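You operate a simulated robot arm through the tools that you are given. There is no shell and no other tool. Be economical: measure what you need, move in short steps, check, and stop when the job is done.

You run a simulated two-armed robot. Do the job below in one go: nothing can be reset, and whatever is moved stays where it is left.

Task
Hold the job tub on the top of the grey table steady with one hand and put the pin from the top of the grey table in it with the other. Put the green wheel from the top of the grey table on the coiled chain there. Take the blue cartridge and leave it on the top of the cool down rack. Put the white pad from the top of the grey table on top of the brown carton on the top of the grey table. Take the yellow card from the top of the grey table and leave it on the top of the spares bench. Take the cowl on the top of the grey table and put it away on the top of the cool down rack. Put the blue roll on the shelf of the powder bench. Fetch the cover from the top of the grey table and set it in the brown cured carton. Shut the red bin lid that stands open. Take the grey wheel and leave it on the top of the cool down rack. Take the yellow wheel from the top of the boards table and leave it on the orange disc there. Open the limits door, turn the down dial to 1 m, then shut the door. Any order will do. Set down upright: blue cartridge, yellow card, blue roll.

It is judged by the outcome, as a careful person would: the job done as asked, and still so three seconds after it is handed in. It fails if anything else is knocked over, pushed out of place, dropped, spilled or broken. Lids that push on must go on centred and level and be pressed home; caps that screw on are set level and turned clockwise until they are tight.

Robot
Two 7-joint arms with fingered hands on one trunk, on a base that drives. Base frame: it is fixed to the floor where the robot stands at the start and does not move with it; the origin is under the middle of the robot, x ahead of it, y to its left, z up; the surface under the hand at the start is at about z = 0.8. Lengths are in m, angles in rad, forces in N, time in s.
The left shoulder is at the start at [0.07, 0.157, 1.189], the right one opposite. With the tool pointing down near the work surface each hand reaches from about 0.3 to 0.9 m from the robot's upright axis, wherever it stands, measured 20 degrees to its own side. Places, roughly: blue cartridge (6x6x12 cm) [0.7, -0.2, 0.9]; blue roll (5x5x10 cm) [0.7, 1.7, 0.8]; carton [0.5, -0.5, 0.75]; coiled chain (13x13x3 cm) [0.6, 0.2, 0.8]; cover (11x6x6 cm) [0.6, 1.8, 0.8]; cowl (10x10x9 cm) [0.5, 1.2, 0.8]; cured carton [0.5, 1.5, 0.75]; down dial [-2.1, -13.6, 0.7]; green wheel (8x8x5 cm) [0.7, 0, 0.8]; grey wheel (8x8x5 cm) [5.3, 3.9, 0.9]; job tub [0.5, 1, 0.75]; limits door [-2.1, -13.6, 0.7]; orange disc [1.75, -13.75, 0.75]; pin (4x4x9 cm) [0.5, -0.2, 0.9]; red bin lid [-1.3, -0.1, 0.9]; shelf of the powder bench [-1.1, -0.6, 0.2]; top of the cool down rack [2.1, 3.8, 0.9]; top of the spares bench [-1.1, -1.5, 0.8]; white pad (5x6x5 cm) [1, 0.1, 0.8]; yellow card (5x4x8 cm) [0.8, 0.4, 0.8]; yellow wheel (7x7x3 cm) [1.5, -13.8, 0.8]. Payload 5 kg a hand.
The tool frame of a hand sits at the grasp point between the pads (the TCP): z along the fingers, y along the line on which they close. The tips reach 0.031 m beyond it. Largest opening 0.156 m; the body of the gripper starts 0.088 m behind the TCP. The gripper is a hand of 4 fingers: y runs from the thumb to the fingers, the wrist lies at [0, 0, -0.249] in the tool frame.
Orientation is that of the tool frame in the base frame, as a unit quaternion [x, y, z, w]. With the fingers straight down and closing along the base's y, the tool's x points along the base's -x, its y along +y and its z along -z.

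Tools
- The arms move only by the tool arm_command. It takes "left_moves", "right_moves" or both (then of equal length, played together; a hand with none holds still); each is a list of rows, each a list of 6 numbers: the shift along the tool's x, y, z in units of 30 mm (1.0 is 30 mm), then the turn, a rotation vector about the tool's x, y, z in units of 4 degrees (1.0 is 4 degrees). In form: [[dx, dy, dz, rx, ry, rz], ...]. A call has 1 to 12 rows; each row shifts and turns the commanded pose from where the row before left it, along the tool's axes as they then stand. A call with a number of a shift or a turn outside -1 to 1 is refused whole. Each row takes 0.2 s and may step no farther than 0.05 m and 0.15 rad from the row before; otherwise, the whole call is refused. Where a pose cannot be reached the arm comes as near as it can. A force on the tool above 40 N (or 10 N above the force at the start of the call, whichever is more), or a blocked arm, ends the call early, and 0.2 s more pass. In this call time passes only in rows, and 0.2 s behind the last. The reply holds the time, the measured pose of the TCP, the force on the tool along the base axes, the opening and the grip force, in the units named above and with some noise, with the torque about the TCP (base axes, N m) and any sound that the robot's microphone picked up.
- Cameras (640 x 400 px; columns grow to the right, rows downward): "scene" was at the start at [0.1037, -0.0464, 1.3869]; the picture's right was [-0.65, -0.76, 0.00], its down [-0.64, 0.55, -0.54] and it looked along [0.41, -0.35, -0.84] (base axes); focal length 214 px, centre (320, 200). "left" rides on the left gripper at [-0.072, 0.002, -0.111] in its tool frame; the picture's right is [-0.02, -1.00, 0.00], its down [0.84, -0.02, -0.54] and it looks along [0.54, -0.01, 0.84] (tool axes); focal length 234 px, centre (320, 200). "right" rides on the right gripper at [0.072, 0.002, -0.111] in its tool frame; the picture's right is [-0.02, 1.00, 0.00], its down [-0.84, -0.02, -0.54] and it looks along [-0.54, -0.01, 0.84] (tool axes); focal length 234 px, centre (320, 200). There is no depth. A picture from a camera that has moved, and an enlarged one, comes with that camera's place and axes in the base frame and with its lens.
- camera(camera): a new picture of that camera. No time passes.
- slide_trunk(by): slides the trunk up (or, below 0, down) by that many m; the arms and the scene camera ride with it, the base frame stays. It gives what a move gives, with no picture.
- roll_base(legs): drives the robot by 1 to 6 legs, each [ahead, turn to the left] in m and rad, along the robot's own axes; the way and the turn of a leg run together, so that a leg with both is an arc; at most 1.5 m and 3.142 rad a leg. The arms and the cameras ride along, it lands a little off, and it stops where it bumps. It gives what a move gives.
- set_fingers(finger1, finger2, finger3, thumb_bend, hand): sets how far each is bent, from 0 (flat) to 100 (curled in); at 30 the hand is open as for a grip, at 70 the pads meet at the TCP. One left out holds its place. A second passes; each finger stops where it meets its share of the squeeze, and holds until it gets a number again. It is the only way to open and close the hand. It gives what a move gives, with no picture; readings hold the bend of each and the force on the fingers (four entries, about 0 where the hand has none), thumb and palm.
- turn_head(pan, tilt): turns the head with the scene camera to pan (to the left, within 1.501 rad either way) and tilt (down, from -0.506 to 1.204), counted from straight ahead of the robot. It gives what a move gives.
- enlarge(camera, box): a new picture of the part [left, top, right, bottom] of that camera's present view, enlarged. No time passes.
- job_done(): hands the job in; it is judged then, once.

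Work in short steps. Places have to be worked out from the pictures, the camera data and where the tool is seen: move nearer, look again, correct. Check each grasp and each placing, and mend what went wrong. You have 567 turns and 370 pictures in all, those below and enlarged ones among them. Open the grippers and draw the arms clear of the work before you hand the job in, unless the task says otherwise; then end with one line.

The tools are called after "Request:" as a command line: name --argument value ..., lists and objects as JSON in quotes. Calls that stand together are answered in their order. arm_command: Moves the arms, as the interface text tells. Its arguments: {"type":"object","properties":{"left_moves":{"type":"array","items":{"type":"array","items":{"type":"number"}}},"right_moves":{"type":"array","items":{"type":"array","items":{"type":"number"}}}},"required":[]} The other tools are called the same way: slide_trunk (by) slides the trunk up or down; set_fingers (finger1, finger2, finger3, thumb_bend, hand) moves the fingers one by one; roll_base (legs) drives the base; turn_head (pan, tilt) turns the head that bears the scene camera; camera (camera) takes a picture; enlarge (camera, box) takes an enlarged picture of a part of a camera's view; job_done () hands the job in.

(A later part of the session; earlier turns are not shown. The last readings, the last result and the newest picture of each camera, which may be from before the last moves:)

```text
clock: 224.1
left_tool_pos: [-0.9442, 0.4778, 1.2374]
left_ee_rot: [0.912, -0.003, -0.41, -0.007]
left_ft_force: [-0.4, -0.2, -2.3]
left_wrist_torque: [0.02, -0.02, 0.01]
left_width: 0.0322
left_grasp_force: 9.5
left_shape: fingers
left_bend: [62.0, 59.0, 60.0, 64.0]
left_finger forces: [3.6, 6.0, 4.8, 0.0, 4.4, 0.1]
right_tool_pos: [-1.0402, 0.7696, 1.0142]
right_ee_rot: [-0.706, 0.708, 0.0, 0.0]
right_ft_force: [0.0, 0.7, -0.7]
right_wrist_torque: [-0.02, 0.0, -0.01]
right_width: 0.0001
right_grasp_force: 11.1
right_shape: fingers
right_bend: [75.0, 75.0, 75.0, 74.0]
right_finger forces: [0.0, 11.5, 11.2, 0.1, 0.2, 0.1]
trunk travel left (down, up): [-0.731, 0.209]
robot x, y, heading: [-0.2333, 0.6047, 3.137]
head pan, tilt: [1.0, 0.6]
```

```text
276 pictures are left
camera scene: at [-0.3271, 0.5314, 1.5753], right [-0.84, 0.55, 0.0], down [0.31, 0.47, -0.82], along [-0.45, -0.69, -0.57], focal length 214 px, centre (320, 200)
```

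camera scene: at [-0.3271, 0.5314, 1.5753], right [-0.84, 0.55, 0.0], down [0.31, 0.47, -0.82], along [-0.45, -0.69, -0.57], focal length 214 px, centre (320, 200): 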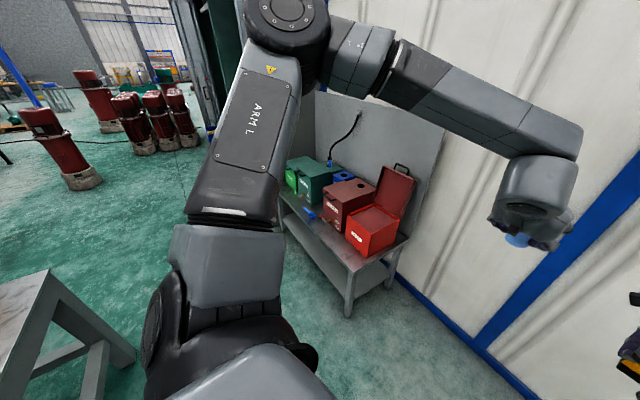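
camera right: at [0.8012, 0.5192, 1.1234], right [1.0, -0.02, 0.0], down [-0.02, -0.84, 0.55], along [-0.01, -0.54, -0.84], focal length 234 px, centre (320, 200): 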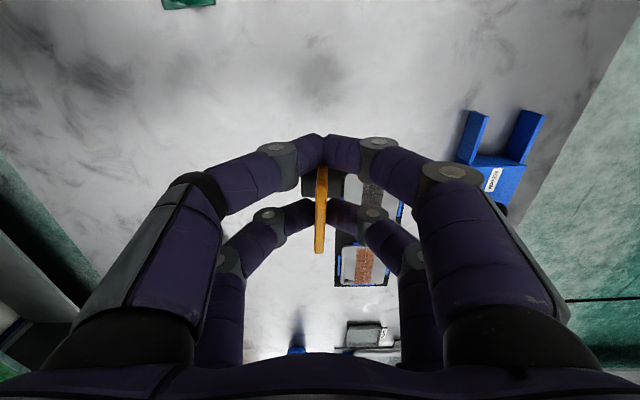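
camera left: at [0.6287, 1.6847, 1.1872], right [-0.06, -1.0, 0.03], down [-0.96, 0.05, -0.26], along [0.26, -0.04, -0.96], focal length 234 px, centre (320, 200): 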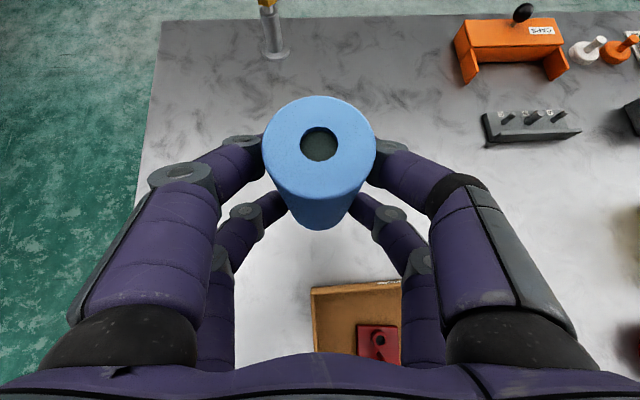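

The bench with the red bins spans roughly y 0.1 to -0.7+ with its front edge near x=-0.77. I back away a bit, drive along to y≈-0.5 and face it.

Request:
roll_base --legs '[[-0.2, 0], [0, 1.57], [1.1, 0], [0, -1.57]]'

Request:
turn_head --pan 0.0 --tilt 0.6

Request:
camera --camera "scene"

Request:
turn_head --pan 0.9 --tilt 0.6

Request:
camera --camera "scene"

```text
clock: 238.5
left_tool_pos: [-0.7798, -0.6034, 1.2385]
left_ee_rot: [0.912, -0.011, -0.41, -0.01]
left_ft_force: [0.9, -0.6, -1.3]
left_wrist_torque: [0.05, -0.01, -0.01]
left_width: 0.0317
left_grasp_force: 9.1
left_shape: fingers
left_bend: [62.0, 59.0, 61.0, 64.0]
left_finger forces: [3.2, 5.8, 4.5, 0.1, 4.2, 0.1]
right_tool_pos: [-0.8711, -0.3123, 1.0146]
right_ee_rot: [-0.701, 0.714, -0.001, 0.0]
right_ft_force: [-0.1, -0.6, -1.0]
right_wrist_torque: [0.02, 0.0, 0.03]
right_width: 0.0001
right_grasp_force: 10.5
right_shape: fingers
right_bend: [75.0, 75.0, 75.0, 74.0]
right_finger forces: [0.1, 10.4, 10.1, 0.0, 0.0, 0.1]
trunk travel left (down, up): [-0.731, 0.209]
robot x, y, heading: [-0.0645, -0.4953, 3.116]
head pan, tilt: [1.0, 0.6]
```

```text
clock: 239.8
left_tool_pos: [-0.7803, -0.6048, 1.2385]
left_ee_rot: [0.912, -0.011, -0.41, -0.009]
left_ft_force: [0.0, 0.0, -0.6]
left_wrist_torque: [-0.02, -0.02, 0.01]
left_width: 0.0319
left_grasp_force: 8.9
left_shape: fingers
left_bend: [62.0, 59.0, 61.0, 64.0]
left_finger forces: [3.2, 5.8, 4.5, 0.0, 4.1, 0.1]
right_tool_pos: [-0.8708, -0.3122, 1.0136]
right_ee_rot: [-0.7, 0.714, 0.0, 0.001]
right_ft_force: [-0.1, 1.0, -0.2]
right_wrist_torque: [0.0, -0.04, 0.01]
right_width: 0.0
right_grasp_force: 10.9
right_shape: fingers
right_bend: [75.0, 75.0, 75.0, 74.0]
right_finger forces: [0.0, 10.2, 10.0, 0.1, 0.0, 0.0]
trunk travel left (down, up): [-0.731, 0.209]
robot x, y, heading: [-0.0622, -0.492, 3.11]
head pan, tilt: [0.0, 0.6]
```

```text
275 pictures are left
camera scene: at [-0.2014, -0.4884, 1.5753], right [0.03, 1.0, 0.0], down [0.57, -0.02, -0.82], along [-0.82, 0.02, -0.57], focal length 214 px, centre (320, 200)
```

scene: 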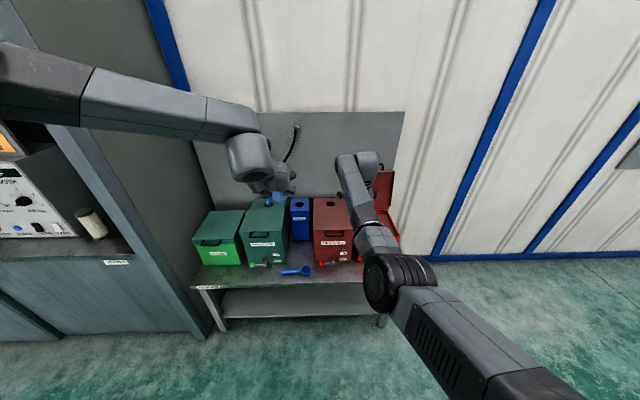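

```text
clock: 241.0
left_tool_pos: [-0.7798, -0.6036, 1.2389]
left_ee_rot: [0.912, -0.011, -0.41, -0.009]
left_ft_force: [0.4, 0.5, -1.2]
left_wrist_torque: [0.03, -0.03, 0.02]
left_width: 0.0317
left_grasp_force: 9.0
left_shape: fingers
left_bend: [62.0, 59.0, 61.0, 64.0]
left_finger forces: [3.2, 5.7, 4.5, 0.0, 4.2, 0.0]
right_tool_pos: [-0.8703, -0.3121, 1.0133]
right_ee_rot: [-0.701, 0.714, -0.001, 0.001]
right_ft_force: [0.1, 0.2, -1.8]
right_wrist_torque: [-0.02, -0.03, 0.01]
right_width: 0.0
right_grasp_force: 9.8
right_shape: fingers
right_bend: [75.0, 75.0, 75.0, 74.0]
right_finger forces: [0.0, 10.3, 10.1, 0.1, 0.0, 0.0]
trunk travel left (down, up): [-0.731, 0.209]
robot x, y, heading: [-0.0651, -0.4931, 3.113]
head pan, tilt: [0.901, 0.6]
```

```text
274 pictures are left
camera scene: at [-0.17, -0.5585, 1.5753], right [-0.77, 0.64, 0.0], down [0.36, 0.43, -0.82], along [-0.53, -0.63, -0.57], focal length 214 px, centre (320, 200)
```

scene: 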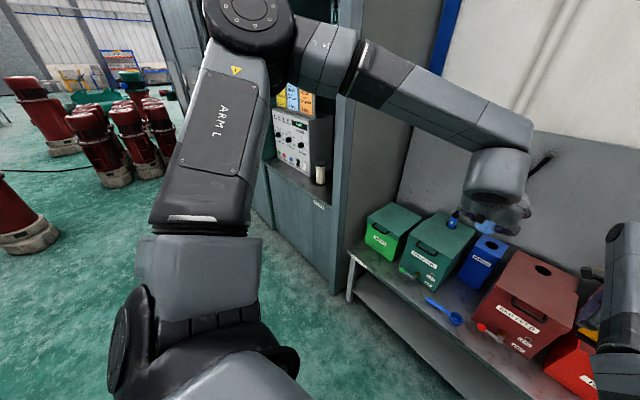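

The powder bench has its shelf below, front edge near x=-0.89; the spares bench counter lies further along at y≈-1.5. The card goes first, so I back up a little and drive to y≈-1.4.

Request:
roll_base --legs '[[-0.1, 0], [0, 1.6], [0.95, 0], [0, -1.57]]'

Request:
turn_head --pan 0.0 --tilt 0.7

Request:
camera --camera "scene"

Request:
camera --camera "right"

```text
clock: 245.0
left_tool_pos: [-0.1296, -1.2284, 1.2355]
left_ee_rot: [0.757, 0.511, -0.334, 0.234]
left_ft_force: [-2.7, 1.1, -0.9]
left_wrist_torque: [-0.03, -0.18, 0.17]
left_width: 0.0308
left_grasp_force: 9.2
left_shape: fingers
left_bend: [62.0, 59.0, 61.0, 64.0]
left_finger forces: [3.5, 6.1, 5.1, 0.1, 4.2, 0.0]
right_tool_pos: [-0.427, -1.2189, 1.0077]
right_ee_rot: [0.983, -0.182, 0.015, 0.001]
right_ft_force: [9.8, -2.9, -0.7]
right_wrist_torque: [0.27, 0.63, 0.0]
right_width: 0.0
right_grasp_force: 9.3
right_shape: fingers
right_bend: [75.0, 75.0, 75.0, 74.0]
right_finger forces: [0.0, 10.1, 9.9, 0.1, 0.1, 0.0]
trunk travel left (down, up): [-0.731, 0.209]
robot x, y, heading: [0.02, -0.5171, -2.026]
head pan, tilt: [0.901, 0.6]
stopped in leg 2: the robot was blocked; the commanded pose is now the measured one
```

```text
clock: 246.2
left_tool_pos: [-0.1172, -1.23, 1.237]
left_ee_rot: [0.754, 0.513, -0.338, 0.231]
left_ft_force: [-0.5, 0.0, -0.8]
left_wrist_torque: [0.02, -0.03, 0.04]
left_width: 0.0305
left_grasp_force: 9.5
left_shape: fingers
left_bend: [62.0, 59.0, 61.0, 65.0]
left_finger forces: [3.7, 6.2, 4.9, 0.0, 4.2, 0.0]
right_tool_pos: [-0.4194, -1.2197, 1.011]
right_ee_rot: [0.984, -0.18, 0.003, 0.0]
right_ft_force: [-0.1, 0.0, 0.0]
right_wrist_torque: [-0.02, -0.07, -0.03]
right_width: 0.0001
right_grasp_force: 9.9
right_shape: fingers
right_bend: [75.0, 75.0, 75.0, 74.0]
right_finger forces: [0.0, 10.2, 9.7, 0.1, 0.1, 0.0]
trunk travel left (down, up): [-0.731, 0.209]
robot x, y, heading: [0.0228, -0.5172, -2.024]
head pan, tilt: [0.0, 0.7]
```

```text
273 pictures are left
camera scene: at [-0.0424, -0.6408, 1.5665], right [-0.9, 0.44, 0.0], down [0.29, 0.58, -0.76], along [-0.33, -0.69, -0.64], focal length 214 px, centre (320, 200)
```

scene: 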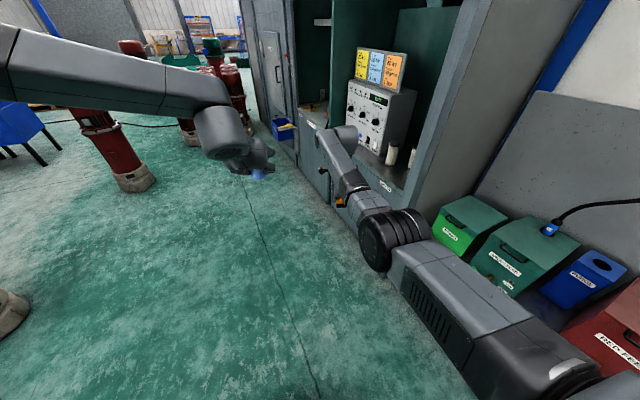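

```text
272 pictures are left
camera right: at [-0.3539, -1.2455, 1.1218], right [-0.38, -0.93, 0.0], down [-0.78, 0.32, 0.54], along [-0.5, 0.2, -0.84], focal length 234 px, centre (320, 200)
```

right: 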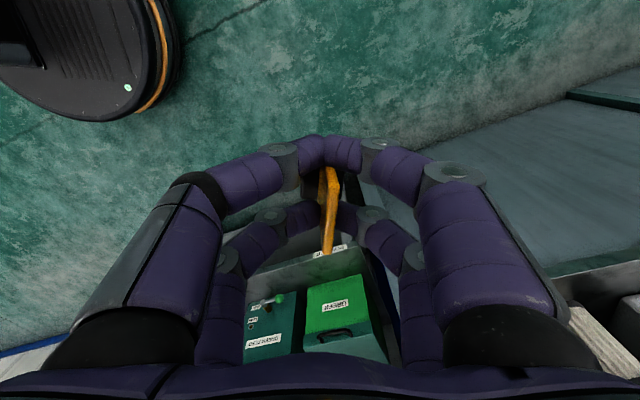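

The turn was blocked partway. I check what I touched: first the table side on my left.

Request:
turn_head --pan 1.5 --tilt 0.8

Request:
camera --camera "scene"

Request:
turn_head --pan -0.8 --tilt 0.7

Request:
camera --camera "scene"

```text
clock: 247.8
left_tool_pos: [-0.1131, -1.2322, 1.2369]
left_ee_rot: [0.754, 0.514, -0.338, 0.23]
left_ft_force: [0.6, 0.6, -1.6]
left_wrist_torque: [0.02, 0.01, -0.01]
left_width: 0.0303
left_grasp_force: 9.9
left_shape: fingers
left_bend: [62.0, 59.0, 61.0, 65.0]
left_finger forces: [3.5, 6.2, 5.1, 0.1, 4.3, 0.0]
right_tool_pos: [-0.4162, -1.2201, 1.0129]
right_ee_rot: [0.984, -0.179, 0.002, 0.002]
right_ft_force: [-0.3, 0.2, -0.8]
right_wrist_torque: [0.04, -0.01, 0.02]
right_width: 0.0
right_grasp_force: 9.8
right_shape: fingers
right_bend: [75.0, 75.0, 75.0, 74.0]
right_finger forces: [0.1, 10.1, 9.7, 0.0, 0.0, 0.1]
trunk travel left (down, up): [-0.731, 0.209]
robot x, y, heading: [0.0206, -0.5208, -2.027]
head pan, tilt: [1.499, 0.799]
```

```text
271 pictures are left
camera scene: at [0.0687, -0.6059, 1.5584], right [-0.5, -0.86, 0.0], down [-0.62, 0.36, -0.7], along [0.6, -0.35, -0.72], focal length 214 px, centre (320, 200)
```

scene: 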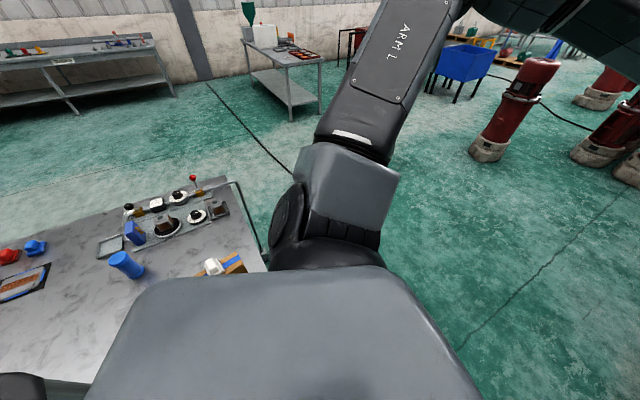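

```text
clock: 250.0
left_tool_pos: [-0.1131, -1.2308, 1.2378]
left_ee_rot: [0.754, 0.515, -0.338, 0.23]
left_ft_force: [-0.1, 0.1, -0.3]
left_wrist_torque: [0.04, 0.0, 0.03]
left_width: 0.0307
left_grasp_force: 9.2
left_shape: fingers
left_bend: [62.0, 59.0, 61.0, 65.0]
left_finger forces: [3.6, 6.2, 5.1, 0.1, 4.2, 0.0]
right_tool_pos: [-0.417, -1.2201, 1.0105]
right_ee_rot: [0.984, -0.178, 0.002, 0.001]
right_ft_force: [0.0, 0.0, -0.3]
right_wrist_torque: [0.01, 0.01, -0.01]
right_width: 0.0
right_grasp_force: 10.1
right_shape: fingers
right_bend: [75.0, 75.0, 75.0, 74.0]
right_finger forces: [0.0, 10.1, 9.9, 0.0, 0.1, 0.0]
trunk travel left (down, up): [-0.731, 0.209]
robot x, y, heading: [0.0174, -0.5192, -2.023]
head pan, tilt: [-0.799, 0.7]
```

```text
270 pictures are left
camera scene: at [-0.0817, -0.5917, 1.5667], right [-0.31, 0.95, 0.0], down [0.61, 0.2, -0.76], along [-0.73, -0.24, -0.64], focal length 214 px, centre (320, 200)
```

scene: 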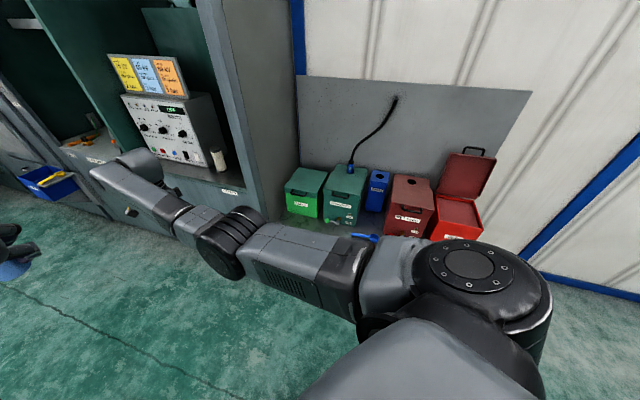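

The arms and bins look clear, so most likely the base's rear met the table's side. I drive diagonally away, then continue along to the spares bench.

Request:
roll_base --legs '[[0.3, 0], [0, 0.45], [0.55, 0]]'

Request:
camera --camera "scene"

```text
clock: 256.1
left_tool_pos: [0.0692, -2.0368, 1.2386]
left_ee_rot: [0.621, 0.669, -0.278, 0.299]
left_ft_force: [-0.1, 0.4, -0.9]
left_wrist_torque: [0.03, 0.01, -0.04]
left_width: 0.0306
left_grasp_force: 9.5
left_shape: fingers
left_bend: [62.0, 59.0, 61.0, 65.0]
left_finger forces: [3.5, 6.1, 5.0, 0.0, 4.0, 0.0]
right_tool_pos: [-0.2109, -2.1603, 1.0126]
right_ee_rot: [0.999, 0.043, 0.003, 0.001]
right_ft_force: [-0.6, -0.3, -0.2]
right_wrist_torque: [0.01, 0.02, -0.01]
right_width: 0.0
right_grasp_force: 9.9
right_shape: fingers
right_bend: [75.0, 75.0, 75.0, 74.0]
right_finger forces: [0.0, 9.9, 9.6, 0.0, 0.0, 0.0]
trunk travel left (down, up): [-0.731, 0.209]
robot x, y, heading: [-0.1144, -1.337, -1.58]
head pan, tilt: [-0.799, 0.7]
```

```text
269 pictures are left
camera scene: at [-0.1786, -1.4478, 1.5668], right [-0.69, 0.72, 0.0], down [0.47, 0.44, -0.77], along [-0.55, -0.53, -0.64], focal length 214 px, centre (320, 200)
```

scene: 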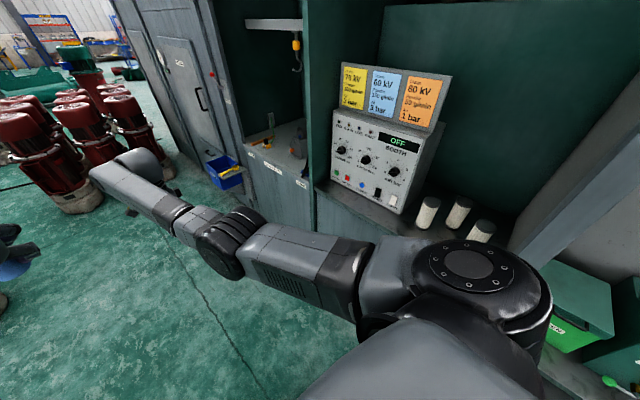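

I turn to face the counter and read its labels.

Request:
roll_base --legs '[[0, -1.57]]'

Request:
turn_head --pan 0.1 --tilt 0.6

Request:
camera --camera "scene"

Request:
camera --camera "right"

```text
clock: 259.9
left_tool_pos: [-0.8005, -1.581, 1.2377]
left_ee_rot: [0.91, 0.071, -0.407, 0.031]
left_ft_force: [-0.9, -0.3, -0.8]
left_wrist_torque: [0.07, 0.0, -0.02]
left_width: 0.031
left_grasp_force: 9.1
left_shape: fingers
left_bend: [62.0, 60.0, 61.0, 65.0]
left_finger forces: [3.7, 6.1, 4.6, 0.0, 4.3, 0.0]
right_tool_pos: [-0.9415, -1.3298, 1.0126]
right_ee_rot: [0.77, -0.638, 0.001, 0.002]
right_ft_force: [1.0, -0.1, -0.7]
right_wrist_torque: [-0.01, 0.0, -0.04]
right_width: 0.0
right_grasp_force: 10.1
right_shape: fingers
right_bend: [75.0, 75.0, 75.0, 74.0]
right_finger forces: [0.0, 10.3, 9.8, 0.0, 0.0, 0.1]
trunk travel left (down, up): [-0.731, 0.209]
robot x, y, heading: [-0.1179, -1.3388, -3.067]
head pan, tilt: [-0.799, 0.7]
stopped in leg 1: the robot was blocked; the commanded pose is now the measured one
```

```text
clock: 261.1
left_tool_pos: [-0.7998, -1.58, 1.2384]
left_ee_rot: [0.909, 0.07, -0.409, 0.031]
left_ft_force: [-0.5, 0.2, -0.7]
left_wrist_torque: [0.0, -0.03, 0.02]
left_width: 0.0307
left_grasp_force: 9.7
left_shape: fingers
left_bend: [62.0, 60.0, 61.0, 65.0]
left_finger forces: [3.7, 6.0, 4.6, 0.0, 4.4, 0.0]
right_tool_pos: [-0.9408, -1.3269, 1.0149]
right_ee_rot: [0.77, -0.638, -0.001, 0.002]
right_ft_force: [0.2, 0.6, -1.6]
right_wrist_torque: [-0.01, 0.01, 0.0]
right_width: 0.0
right_grasp_force: 9.7
right_shape: fingers
right_bend: [75.0, 75.0, 75.0, 74.0]
right_finger forces: [0.0, 10.4, 9.8, 0.1, 0.1, 0.0]
trunk travel left (down, up): [-0.731, 0.209]
robot x, y, heading: [-0.1163, -1.3394, -3.066]
head pan, tilt: [0.099, 0.6]
```

```text
268 pictures are left
camera scene: at [-0.2539, -1.3593, 1.5753], right [-0.17, 0.99, 0.0], down [0.56, 0.1, -0.82], along [-0.81, -0.14, -0.57], focal length 214 px, centre (320, 200)
```

scene: 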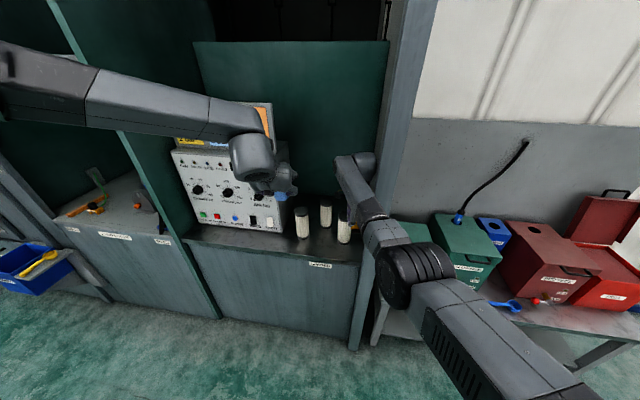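

```text
267 pictures are left
camera right: at [-0.9288, -1.3979, 1.1243], right [-0.99, -0.16, 0.0], down [-0.13, 0.83, 0.54], along [-0.09, 0.53, -0.84], focal length 234 px, centre (320, 200)
```

right: 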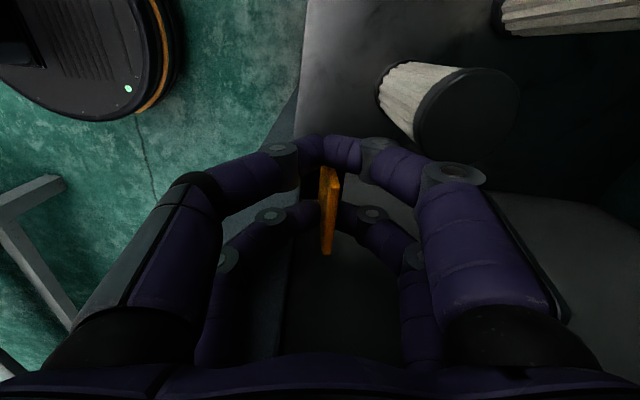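

The right hand touched the side panel of the bay. I'll zoom on the labels to confirm this is the spares bench.

Request:
enlarge --camera "scene" --box '[170, 200, 370, 300]'

Request:
enlarge --camera "scene" --box '[50, 170, 210, 270]'

```text
3.20 times, centred on (270, 250) of scene
camera zoom: at [-0.2539, -1.3593, 1.5753], right [-0.17, 0.99, 0.0], down [0.56, 0.1, -0.82], along [-0.81, -0.14, -0.57], focal length 686 px, centre (480, 40)
```

zoom: 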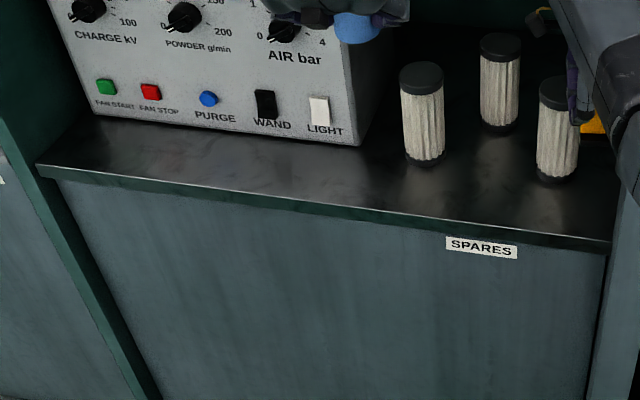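

```text
4.00 times, centred on (130, 220) of scene
camera zoom: at [-0.2539, -1.3593, 1.5753], right [-0.17, 0.99, 0.0], down [0.56, 0.1, -0.82], along [-0.81, -0.14, -0.57], focal length 858 px, centre (1080, 120)
```

zoom: 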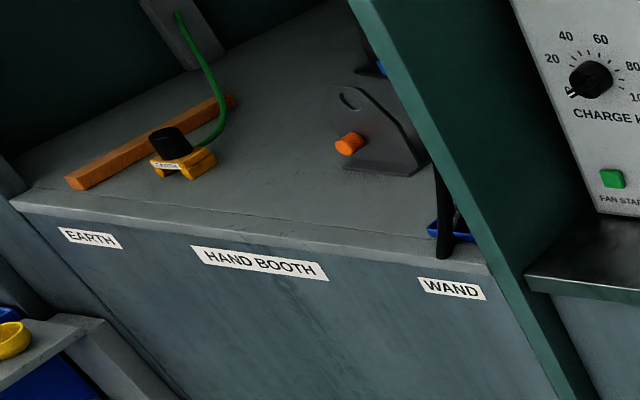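

It is the SPARES bench. There's free space between the filter cans near (-0.935,-1.476). I raise slightly and move the card there.

Request:
arm_command --right_moves '[[0, 0, -0.8, 0, 0, 0], [0.984, 0.146, 0, 0, 0, 0], [0.984, 0.146, 0, 0, 0, 0], [0.984, 0.146, 0, 0, 0, 0], [0.984, 0.146, 0, 0, 0, 0], [0.984, 0.146, 0, 0, 0, 0]]'

Request:
camera --camera "right"

Request:
enlarge --camera "scene" --box '[230, 150, 390, 270]'

```text
clock: 262.5
left_tool_pos: [-0.8013, -1.5782, 1.2397]
left_ee_rot: [0.91, 0.068, -0.408, 0.031]
left_ft_force: [0.2, 0.7, -2.1]
left_wrist_torque: [-0.04, -0.04, 0.01]
left_width: 0.0308
left_grasp_force: 9.4
left_shape: fingers
left_bend: [62.0, 60.0, 61.0, 65.0]
left_finger forces: [3.7, 6.1, 4.6, 0.0, 4.3, 0.0]
right_tool_pos: [-0.9245, -1.4126, 1.0395]
right_ee_rot: [0.77, -0.638, 0.001, 0.003]
right_ft_force: [0.2, -0.3, -0.8]
right_wrist_torque: [-0.02, 0.02, -0.02]
right_width: 0.0001
right_grasp_force: 10.3
right_shape: fingers
right_bend: [75.0, 75.0, 75.0, 74.0]
right_finger forces: [0.1, 10.3, 9.7, 0.0, 0.1, 0.1]
right hand out of reach, approached as far as the arm can: row 3, 4, 5, 6
trunk travel left (down, up): [-0.731, 0.209]
robot x, y, heading: [-0.115, -1.3388, -3.065]
head pan, tilt: [0.099, 0.6]
```

```text
264 pictures are left
camera right: at [-0.9136, -1.4831, 1.1509], right [-0.99, -0.16, 0.0], down [-0.13, 0.83, 0.54], along [-0.09, 0.53, -0.84], focal length 234 px, centre (320, 200)
```

right: 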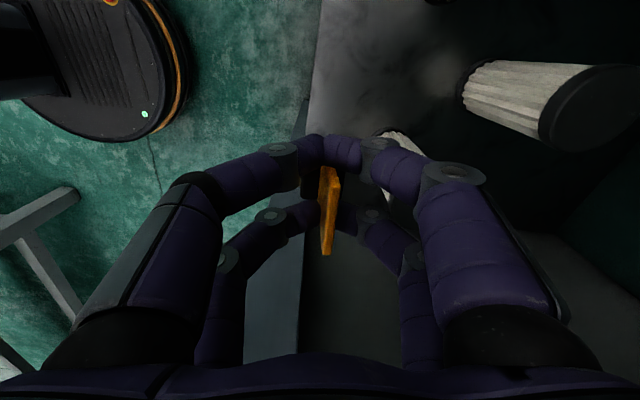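

```text
3.33 times, centred on (310, 210) of scene
camera zoom: at [-0.2551, -1.3569, 1.5752], right [-0.17, 0.99, 0.0], down [0.56, 0.1, -0.82], along [-0.81, -0.14, -0.57], focal length 715 px, centre (353, 167)
```

zoom: 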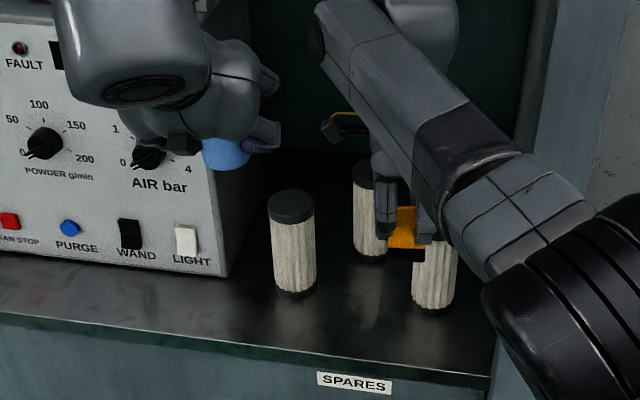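

A small left turn of the base brings the card to the free gap.

Request:
roll_base --legs '[[0, 0.08]]'

Request:
enlarge --camera "scene" --box '[230, 150, 390, 270]'

Request:
camera --camera "right"

```text
clock: 263.4
left_tool_pos: [-0.7807, -1.631, 1.238]
left_ee_rot: [0.906, 0.105, -0.406, 0.049]
left_ft_force: [-0.3, 0.6, -0.7]
left_wrist_torque: [0.01, -0.02, 0.0]
left_width: 0.0306
left_grasp_force: 9.1
left_shape: fingers
left_bend: [62.0, 60.0, 61.0, 65.0]
left_finger forces: [3.7, 6.1, 4.7, 0.1, 4.4, 0.0]
right_tool_pos: [-0.9175, -1.476, 1.0406]
right_ee_rot: [0.795, -0.607, 0.002, 0.003]
right_ft_force: [0.2, 0.6, -1.2]
right_wrist_torque: [-0.04, -0.01, 0.0]
right_width: 0.0001
right_grasp_force: 9.7
right_shape: fingers
right_bend: [75.0, 75.0, 75.0, 74.0]
right_finger forces: [0.0, 10.3, 9.8, 0.0, 0.0, 0.1]
trunk travel left (down, up): [-0.731, 0.209]
robot x, y, heading: [-0.1182, -1.3381, -2.994]
head pan, tilt: [0.099, 0.6]
```

```text
3.33 times, centred on (310, 210) of scene
camera zoom: at [-0.2534, -1.3664, 1.5752], right [-0.25, 0.97, 0.0], down [0.55, 0.14, -0.82], along [-0.8, -0.21, -0.57], focal length 715 px, centre (353, 167)
```

zoom: 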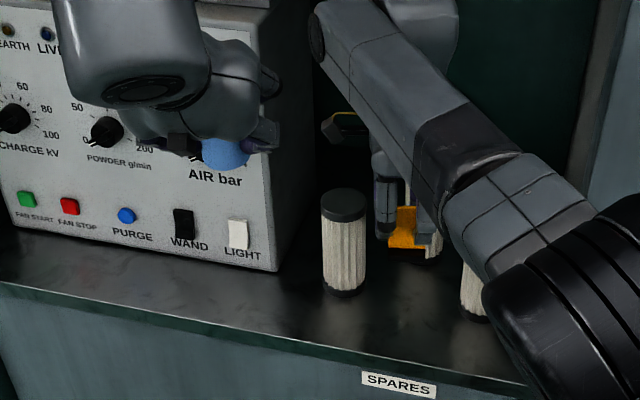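

```text
261 pictures are left
camera right: at [-0.8996, -1.5447, 1.1509], right [-0.97, -0.24, 0.0], down [-0.2, 0.82, 0.54], along [-0.13, 0.52, -0.84], focal length 234 px, centre (320, 200)
```

right: 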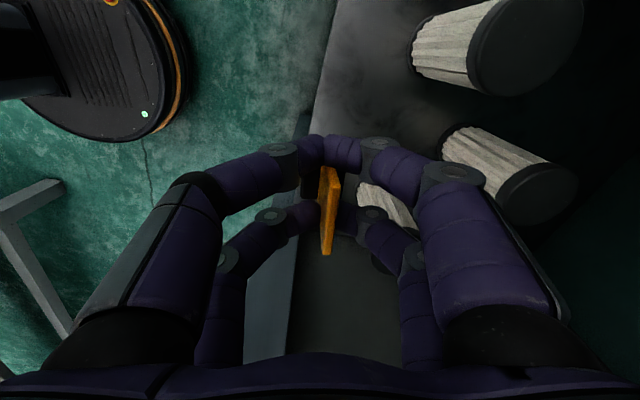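

The counter turns out lower (z≈0.75) with its front edge at x≈-0.916, so I drive 7 cm further in.

Request:
roll_base --legs '[[0.07, 0]]'

Request:
arm_command --right_moves '[[0, 0, 1, 0, 0, 0], [0, 0, 1, 0, 0, 0], [0, 0, 1, 0, 0, 0]]'

Request:
camera --camera "right"

Request:
enlarge --camera "scene" --box '[230, 150, 390, 270]'

```text
clock: 264.4
left_tool_pos: [-0.8345, -1.6431, 1.2451]
left_ee_rot: [0.904, 0.105, -0.412, 0.047]
left_ft_force: [-0.1, 0.9, -1.9]
left_wrist_torque: [-0.02, -0.01, 0.04]
left_width: 0.0307
left_grasp_force: 9.2
left_shape: fingers
left_bend: [62.0, 60.0, 61.0, 65.0]
left_finger forces: [3.7, 6.0, 4.5, 0.1, 4.4, 0.1]
right_tool_pos: [-0.9807, -1.4928, 1.0493]
right_ee_rot: [0.795, -0.607, -0.002, 0.006]
right_ft_force: [1.1, -0.3, -0.1]
right_wrist_torque: [-0.05, 0.16, -0.03]
right_width: 0.0
right_grasp_force: 10.5
right_shape: fingers
right_bend: [75.0, 75.0, 75.0, 74.0]
right_finger forces: [0.1, 10.3, 9.8, 0.1, 0.1, 0.0]
trunk travel left (down, up): [-0.731, 0.209]
robot x, y, heading: [-0.1884, -1.3484, -2.988]
head pan, tilt: [0.099, 0.6]
```

```text
clock: 265.2
left_tool_pos: [-0.8337, -1.6437, 1.2458]
left_ee_rot: [0.904, 0.104, -0.412, 0.046]
left_ft_force: [0.6, -0.1, -0.7]
left_wrist_torque: [0.02, 0.0, -0.04]
left_width: 0.0306
left_grasp_force: 9.1
left_shape: fingers
left_bend: [62.0, 60.0, 61.0, 64.0]
left_finger forces: [3.6, 6.2, 4.7, 0.0, 4.2, 0.0]
right_tool_pos: [-0.9776, -1.4952, 0.9727]
right_ee_rot: [0.796, -0.606, -0.006, 0.011]
right_ft_force: [0.1, 1.6, 0.5]
right_wrist_torque: [-0.04, 0.03, -0.01]
right_width: 0.0
right_grasp_force: 9.6
right_shape: fingers
right_bend: [75.0, 75.0, 75.0, 74.0]
right_finger forces: [0.1, 10.5, 9.8, 0.1, 0.0, 0.0]
right hand out of reach, approached as far as the arm can: row 3
trunk travel left (down, up): [-0.731, 0.209]
robot x, y, heading: [-0.1875, -1.3474, -2.983]
head pan, tilt: [0.099, 0.6]
```

```text
260 pictures are left
camera right: at [-0.9589, -1.5621, 1.0829], right [-0.97, -0.24, 0.02], down [-0.19, 0.82, 0.54], along [-0.15, 0.52, -0.84], focal length 234 px, centre (320, 200)
```

right: 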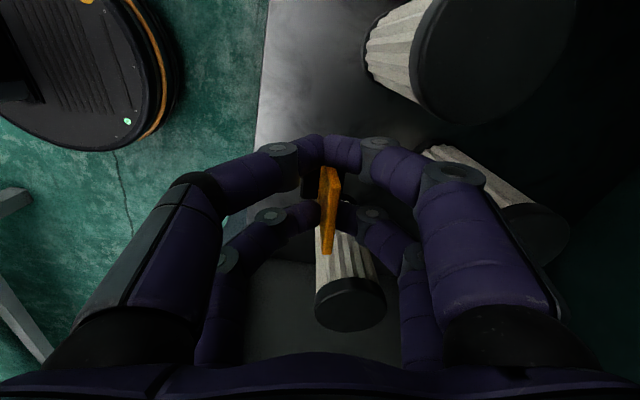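

```text
3.33 times, centred on (310, 210) of scene
camera zoom: at [-0.315, -1.381, 1.576], right [-0.25, 0.97, 0.0], down [0.54, 0.14, -0.83], along [-0.8, -0.21, -0.56], focal length 715 px, centre (353, 167)
```

zoom: 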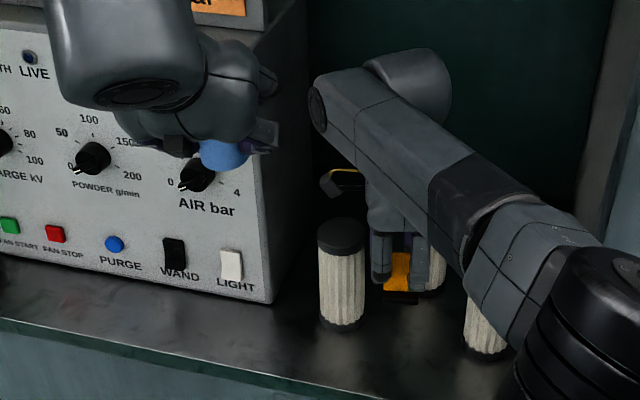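

The gap is clear. I lower with the trunk in two steps toward the counter.

Request:
slide_trunk --by -0.12

Request:
camera --camera "right"

Request:
enlarge --camera "scene" --box '[230, 150, 390, 270]'

```text
clock: 266.7
left_tool_pos: [-0.8373, -1.6427, 1.1245]
left_ee_rot: [0.905, 0.105, -0.41, 0.048]
left_ft_force: [0.0, 0.2, -0.5]
left_wrist_torque: [-0.01, -0.03, -0.01]
left_width: 0.0308
left_grasp_force: 9.1
left_shape: fingers
left_bend: [62.0, 60.0, 61.0, 64.0]
left_finger forces: [3.6, 6.1, 4.7, 0.1, 4.2, 0.0]
right_tool_pos: [-0.9809, -1.4929, 0.8535]
right_ee_rot: [0.796, -0.606, -0.004, 0.011]
right_ft_force: [1.2, 0.5, 20.1]
right_wrist_torque: [0.25, 0.21, -0.07]
right_width: 0.0
right_grasp_force: 14.6
right_shape: fingers
right_bend: [75.0, 76.0, 77.0, 74.0]
right_finger forces: [0.0, 13.8, 14.9, 0.1, 0.0, 0.1]
trunk travel left (down, up): [-0.611, 0.329]
robot x, y, heading: [-0.1903, -1.344, -2.988]
head pan, tilt: [0.099, 0.6]
```

```text
258 pictures are left
camera right: at [-0.9624, -1.5611, 0.9631], right [-0.97, -0.24, 0.02], down [-0.19, 0.82, 0.54], along [-0.15, 0.52, -0.84], focal length 234 px, centre (320, 200)
```

right: 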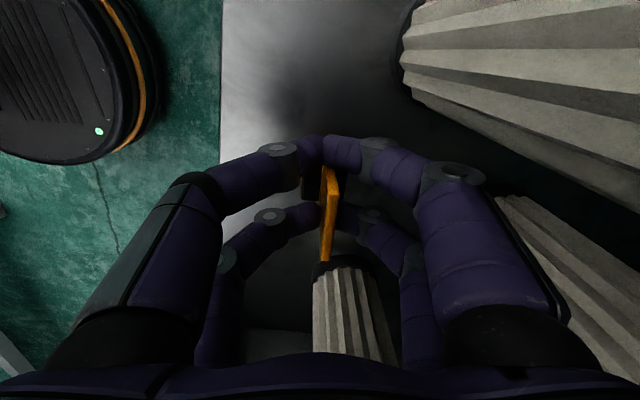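

```text
3.33 times, centred on (310, 210) of scene
camera zoom: at [-0.3191, -1.3799, 1.4559], right [-0.25, 0.97, 0.0], down [0.55, 0.14, -0.83], along [-0.8, -0.21, -0.56], focal length 715 px, centre (353, 167)
```

zoom: 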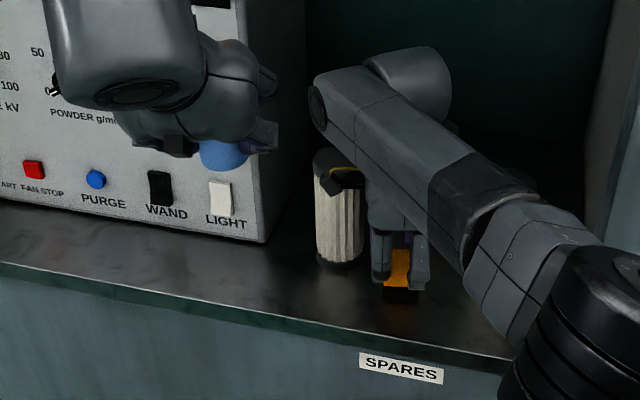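

Contact: the card base is on the counter (20 N). I relieve slightly and open.

Request:
slide_trunk --by 0.004

Request:
set_fingers --hand "right" --finger1 66 --finger2 66 --finger3 66 --thumb_bend 66

Request:
set_fingers --hand "right" --finger1 55 --finger2 55 --finger3 55 --thumb_bend 55

Request:
camera --camera "right"

```text
clock: 267.3
left_tool_pos: [-0.8391, -1.6428, 1.1271]
left_ee_rot: [0.905, 0.105, -0.41, 0.047]
left_ft_force: [0.8, 0.9, -1.5]
left_wrist_torque: [-0.02, 0.01, 0.05]
left_width: 0.0307
left_grasp_force: 9.4
left_shape: fingers
left_bend: [62.0, 60.0, 61.0, 64.0]
left_finger forces: [3.5, 6.3, 4.6, 0.1, 4.3, 0.0]
right_tool_pos: [-0.9811, -1.4934, 0.8527]
right_ee_rot: [0.795, -0.607, -0.003, 0.009]
right_ft_force: [-1.2, -0.3, 8.0]
right_wrist_torque: [0.1, 0.12, -0.08]
right_width: 0.0
right_grasp_force: 11.0
right_shape: fingers
right_bend: [75.0, 76.0, 77.0, 74.0]
right_finger forces: [0.0, 11.3, 11.3, 0.0, 0.1, 0.1]
trunk travel left (down, up): [-0.615, 0.325]
robot x, y, heading: [-0.1878, -1.3489, -2.988]
head pan, tilt: [0.099, 0.6]
```

```text
clock: 268.3
left_tool_pos: [-0.839, -1.6429, 1.1268]
left_ee_rot: [0.905, 0.105, -0.409, 0.046]
left_ft_force: [-1.4, -1.0, -1.6]
left_wrist_torque: [0.0, -0.03, 0.01]
left_width: 0.0306
left_grasp_force: 9.1
left_shape: fingers
left_bend: [62.0, 60.0, 61.0, 64.0]
left_finger forces: [3.6, 6.2, 4.6, 0.1, 4.2, 0.1]
right_tool_pos: [-0.983, -1.4928, 0.8529]
right_ee_rot: [0.796, -0.606, -0.002, 0.009]
right_ft_force: [1.3, -0.1, -0.7]
right_wrist_torque: [0.01, -0.01, -0.02]
right_width: 0.0182
right_grasp_force: 0.1
right_shape: fingers
right_bend: [66.0, 66.0, 66.0, 66.0]
right_finger forces: [0.1, 0.0, 0.0, 0.1, 0.0, 0.0]
trunk travel left (down, up): [-0.615, 0.325]
robot x, y, heading: [-0.188, -1.3485, -2.987]
head pan, tilt: [0.099, 0.6]
```

```text
clock: 269.3
left_tool_pos: [-0.8401, -1.6427, 1.1262]
left_ee_rot: [0.905, 0.105, -0.409, 0.047]
left_ft_force: [0.1, 0.0, -1.0]
left_wrist_torque: [0.01, -0.03, -0.03]
left_width: 0.0308
left_grasp_force: 9.6
left_shape: fingers
left_bend: [62.0, 60.0, 61.0, 64.0]
left_finger forces: [3.6, 6.2, 4.8, 0.0, 4.3, 0.1]
right_tool_pos: [-0.9824, -1.4933, 0.8531]
right_ee_rot: [0.795, -0.607, -0.003, 0.009]
right_ft_force: [0.2, -0.8, 0.5]
right_wrist_torque: [0.02, -0.04, -0.01]
right_width: 0.0604
right_grasp_force: 0.0
right_shape: fingers
right_bend: [55.0, 55.0, 55.0, 55.0]
right_finger forces: [0.0, 0.1, 0.0, 0.0, 0.0, 0.0]
trunk travel left (down, up): [-0.615, 0.325]
robot x, y, heading: [-0.1833, -1.3477, -2.99]
head pan, tilt: [0.099, 0.6]
```

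```text
256 pictures are left
camera right: at [-0.9634, -1.5611, 0.9636], right [-0.97, -0.24, 0.02], down [-0.19, 0.82, 0.54], along [-0.14, 0.52, -0.84], focal length 234 px, centre (320, 200)
```

right: 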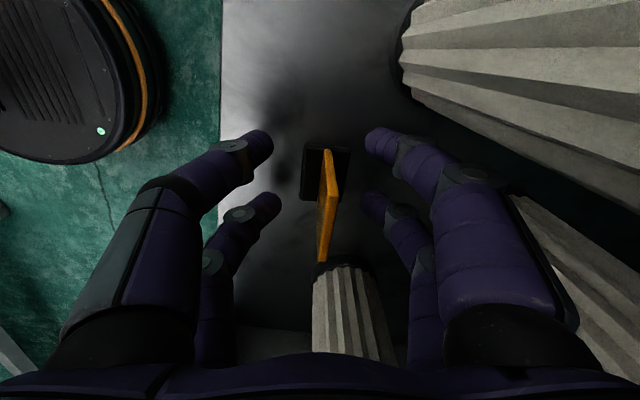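

The card stands upright and free. I raise straight up with the trunk and back away.

Request:
slide_trunk --by 0.18

Request:
roll_base --legs '[[-0.15, 0]]'

Request:
enlarge --camera "scene" --box '[200, 130, 440, 310]'

```text
clock: 271.3
left_tool_pos: [-0.8407, -1.6425, 1.3071]
left_ee_rot: [0.905, 0.106, -0.409, 0.047]
left_ft_force: [0.4, 0.7, -1.0]
left_wrist_torque: [0.03, -0.02, -0.05]
left_width: 0.0309
left_grasp_force: 9.3
left_shape: fingers
left_bend: [62.0, 60.0, 61.0, 64.0]
left_finger forces: [3.6, 6.3, 4.6, 0.0, 4.2, 0.1]
right_tool_pos: [-0.9823, -1.4934, 1.0328]
right_ee_rot: [0.795, -0.606, -0.003, 0.009]
right_ft_force: [0.7, 0.6, -1.4]
right_wrist_torque: [0.0, -0.03, 0.0]
right_width: 0.0606
right_grasp_force: 0.0
right_shape: fingers
right_bend: [55.0, 55.0, 55.0, 55.0]
right_finger forces: [0.0, 0.0, 0.0, 0.0, 0.1, 0.1]
trunk travel left (down, up): [-0.795, 0.145]
robot x, y, heading: [-0.1923, -1.3496, -2.989]
head pan, tilt: [0.099, 0.6]
```

```text
clock: 272.6
left_tool_pos: [-0.6935, -1.6188, 1.3067]
left_ee_rot: [0.905, 0.104, -0.41, 0.047]
left_ft_force: [0.6, 0.7, -1.3]
left_wrist_torque: [0.0, 0.0, 0.02]
left_width: 0.0306
left_grasp_force: 9.0
left_shape: fingers
left_bend: [62.0, 60.0, 61.0, 64.0]
left_finger forces: [3.5, 6.1, 4.7, 0.0, 4.2, 0.0]
right_tool_pos: [-0.8351, -1.4681, 1.0329]
right_ee_rot: [0.794, -0.608, -0.003, 0.01]
right_ft_force: [-0.3, 0.1, 0.8]
right_wrist_torque: [-0.01, -0.01, -0.02]
right_width: 0.0604
right_grasp_force: 0.1
right_shape: fingers
right_bend: [55.0, 55.0, 55.0, 55.0]
right_finger forces: [0.1, 0.0, 0.1, 0.0, 0.1, 0.0]
trunk travel left (down, up): [-0.795, 0.145]
robot x, y, heading: [-0.0379, -1.3223, -2.989]
head pan, tilt: [0.099, 0.6]
```

```text
2.22 times, centred on (320, 220) of scene
camera zoom: at [-0.1743, -1.3577, 1.6392], right [-0.25, 0.97, 0.0], down [0.55, 0.14, -0.82], along [-0.8, -0.2, -0.57], focal length 477 px, centre (320, 156)
```

zoom: 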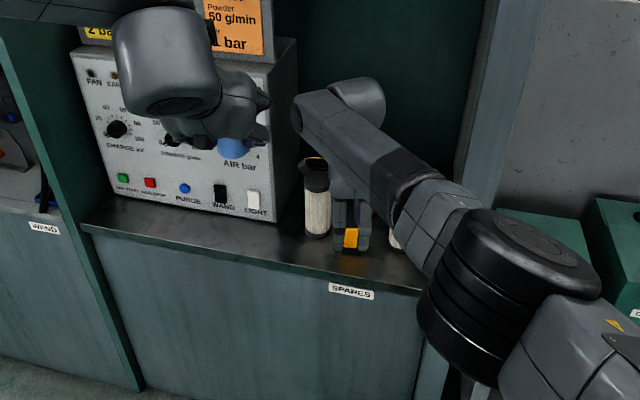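

Card is fine. Before the low shelf I tuck the right arm back to my right side.

Request:
arm_command --right_moves '[[-0.884, -0.96, -0.2, 0, 0, 0], [-0.884, -0.96, -0.2, 0, 0, 0], [-0.884, -0.96, -0.2, 0, 0, 0], [-0.884, -0.96, -0.2, 0, 0, 0], [-0.884, -0.96, -0.2, 0, 0, 0], [-0.884, -0.96, -0.2, 0, 0, 0], [-0.884, -0.96, -0.2, 0, 0, 0], [-0.884, -0.96, -0.2, 0, 0, 0]]'

Request:
arm_command --right_moves '[[-0.884, -0.96, 0, 0, 0, 0], [-0.884, -0.96, 0, 0, 0, 0], [-0.884, -0.96, 0, 0, 0, 0], [-0.884, -0.96, 0, 0, 0, 0], [-0.884, -0.96, 0, 0, 0, 0], [-0.884, -0.96, 0, 0, 0, 0], [-0.884, -0.96, 0, 0, 0, 0], [-0.884, -0.96, 0, 0, 0, 0]]'

```text
clock: 274.4
left_tool_pos: [-0.692, -1.6195, 1.3055]
left_ee_rot: [0.905, 0.104, -0.41, 0.046]
left_ft_force: [-0.6, -0.6, -1.2]
left_wrist_torque: [0.02, -0.01, -0.01]
left_width: 0.0308
left_grasp_force: 9.4
left_shape: fingers
left_bend: [62.0, 60.0, 61.0, 64.0]
left_finger forces: [3.6, 6.1, 4.7, 0.0, 4.2, 0.0]
right_tool_pos: [-0.8357, -1.4684, 1.0332]
right_ee_rot: [0.794, -0.608, -0.002, 0.01]
right_ft_force: [0.7, 0.2, 0.1]
right_wrist_torque: [0.0, -0.01, -0.01]
right_width: 0.0605
right_grasp_force: 0.1
right_shape: fingers
right_bend: [55.0, 55.0, 55.0, 55.0]
right_finger forces: [0.0, 0.0, 0.0, 0.0, 0.0, 0.1]
right hand out of reach, approached as far as the arm can: row 1, 2, 3, 4, 5, 6, 7, 8
trunk travel left (down, up): [-0.795, 0.145]
robot x, y, heading: [-0.0417, -1.3266, -2.994]
head pan, tilt: [0.099, 0.6]
```

```text
clock: 276.2
left_tool_pos: [-0.6923, -1.619, 1.3073]
left_ee_rot: [0.905, 0.105, -0.41, 0.047]
left_ft_force: [-0.8, 0.5, -1.2]
left_wrist_torque: [0.02, 0.02, 0.04]
left_width: 0.0307
left_grasp_force: 9.1
left_shape: fingers
left_bend: [62.0, 60.0, 61.0, 64.0]
left_finger forces: [3.6, 6.1, 4.7, 0.1, 4.3, 0.1]
right_tool_pos: [-0.8357, -1.4688, 1.0324]
right_ee_rot: [0.795, -0.607, -0.003, 0.009]
right_ft_force: [0.1, -0.1, -0.2]
right_wrist_torque: [0.0, -0.03, 0.03]
right_width: 0.0604
right_grasp_force: 0.0
right_shape: fingers
right_bend: [55.0, 55.0, 55.0, 55.0]
right_finger forces: [0.1, 0.0, 0.1, 0.0, 0.0, 0.1]
right hand out of reach, approached as far as the arm can: row 1, 2, 3, 4, 5, 6, 7, 8
trunk travel left (down, up): [-0.795, 0.145]
robot x, y, heading: [-0.0375, -1.3256, -2.988]
head pan, tilt: [0.099, 0.6]
```

The arm didn't move—likely near a wrist limit at this yaw. I rotate the hand back toward neutral first.

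Request:
arm_command --right_moves '[[0, 0, 0, 0, 0, -1], [0, 0, 0, 0, 0, -1], [0, 0, 0, 0, 0, -1], [0, 0, 0, 0, 0, -1], [0, 0, 0, 0, 0, -1], [0, 0, 0, 0, 0, -1], [0, 0, 0, 0, 0, -1], [0, 0, 0, 0, 0, -1], [0, 0, 0, 0, 0, -1], [0, 0, 0, 0, 0, -1], [0, 0, 0, 0, 0, -1], [0, 0, 0, 0, 0, -1]]'

Request:
arm_command --right_moves '[[0, 0, 0, 0, 0, -1], [0, 0, 0, 0, 0, -1], [0, 0, 0, 0, 0, -1], [0, 0, 0, 0, 0, -1], [0, 0, 0, 0, 0, -1], [0, 0, 0, 0, 0, -1], [0, 0, 0, 0, 0, -1], [0, 0, 0, 0, 0, -1], [0, 0, 0, 0, 0, -1]]'

```text
clock: 278.8
left_tool_pos: [-0.6939, -1.6192, 1.307]
left_ee_rot: [0.905, 0.104, -0.41, 0.046]
left_ft_force: [-0.9, -0.3, -0.1]
left_wrist_torque: [0.04, -0.05, -0.01]
left_width: 0.0306
left_grasp_force: 9.2
left_shape: fingers
left_bend: [62.0, 60.0, 61.0, 64.0]
left_finger forces: [3.5, 6.1, 4.8, 0.0, 4.2, 0.1]
right_tool_pos: [-0.8334, -1.4675, 1.0342]
right_ee_rot: [0.973, -0.231, -0.006, 0.008]
right_ft_force: [0.1, 0.5, 0.7]
right_wrist_torque: [-0.02, 0.02, 0.0]
right_width: 0.0606
right_grasp_force: 0.0
right_shape: fingers
right_bend: [55.0, 55.0, 55.0, 55.0]
right_finger forces: [0.1, 0.0, 0.0, 0.1, 0.1, 0.1]
trunk travel left (down, up): [-0.795, 0.145]
robot x, y, heading: [-0.0399, -1.3276, -2.989]
head pan, tilt: [0.099, 0.6]
```

```text
clock: 280.8
left_tool_pos: [-0.693, -1.6199, 1.3066]
left_ee_rot: [0.905, 0.103, -0.41, 0.046]
left_ft_force: [-0.8, 0.6, -1.7]
left_wrist_torque: [-0.01, -0.02, -0.02]
left_width: 0.0306
left_grasp_force: 9.1
left_shape: fingers
left_bend: [62.0, 60.0, 61.0, 64.0]
left_finger forces: [3.5, 6.1, 4.6, 0.1, 4.2, 0.1]
right_tool_pos: [-0.8348, -1.4678, 1.0347]
right_ee_rot: [0.997, 0.081, -0.008, 0.006]
right_ft_force: [-0.3, 0.9, -0.2]
right_wrist_torque: [-0.01, 0.01, -0.02]
right_width: 0.0605
right_grasp_force: 0.1
right_shape: fingers
right_bend: [55.0, 55.0, 55.0, 55.0]
right_finger forces: [0.0, 0.0, 0.0, 0.1, 0.1, 0.1]
trunk travel left (down, up): [-0.795, 0.145]
robot x, y, heading: [-0.0424, -1.3256, -2.99]
head pan, tilt: [0.099, 0.6]
```

Now I retract: backward and to the right.

Request:
arm_command --right_moves '[[0.8, -0.6, -0.3, 0, 0, 0], [0.8, -0.6, -0.3, 0, 0, 0], [0.8, -0.6, -0.3, 0, 0, 0], [0.8, -0.6, -0.3, 0, 0, 0], [0.8, -0.9, -0.3, 0, 0, 0], [0.8, -0.9, -0.3, 0, 0, 0], [0.8, -0.9, -0.3, 0, 0, 0], [0.8, -0.9, -0.3, 0, 0, 0], [0.8, -0.9, 0, 0, 0, 0], [0.8, -0.9, 0, 0, 0, 0], [0.8, -0.9, 0, 0, 0, 0], [0.8, -0.9, 0, 0, 0, 0]]'

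Request:
camera --camera "scene"

```text
clock: 283.4
left_tool_pos: [-0.6905, -1.6171, 1.3076]
left_ee_rot: [0.905, 0.105, -0.411, 0.047]
left_ft_force: [0.8, 0.4, -1.2]
left_wrist_torque: [-0.01, 0.02, 0.01]
left_width: 0.0309
left_grasp_force: 9.0
left_shape: fingers
left_bend: [63.0, 60.0, 61.0, 64.0]
left_finger forces: [3.5, 6.1, 4.6, 0.0, 4.1, 0.0]
right_tool_pos: [-0.5935, -1.1355, 1.099]
right_ee_rot: [0.997, 0.081, -0.009, 0.006]
right_ft_force: [-0.2, 0.1, 0.5]
right_wrist_torque: [-0.03, -0.04, 0.01]
right_width: 0.0611
right_grasp_force: 0.0
right_shape: fingers
right_bend: [55.0, 55.0, 55.0, 55.0]
right_finger forces: [0.0, 0.1, 0.0, 0.1, 0.0, 0.0]
trunk travel left (down, up): [-0.795, 0.145]
robot x, y, heading: [-0.0394, -1.3243, -2.987]
head pan, tilt: [0.099, 0.6]
```

```text
254 pictures are left
camera scene: at [-0.1714, -1.3561, 1.6395], right [-0.25, 0.97, 0.0], down [0.55, 0.14, -0.83], along [-0.8, -0.21, -0.56], focal length 214 px, centre (320, 200)
```

scene: 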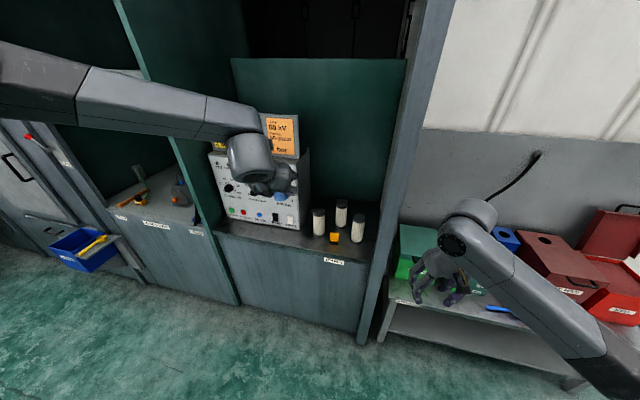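

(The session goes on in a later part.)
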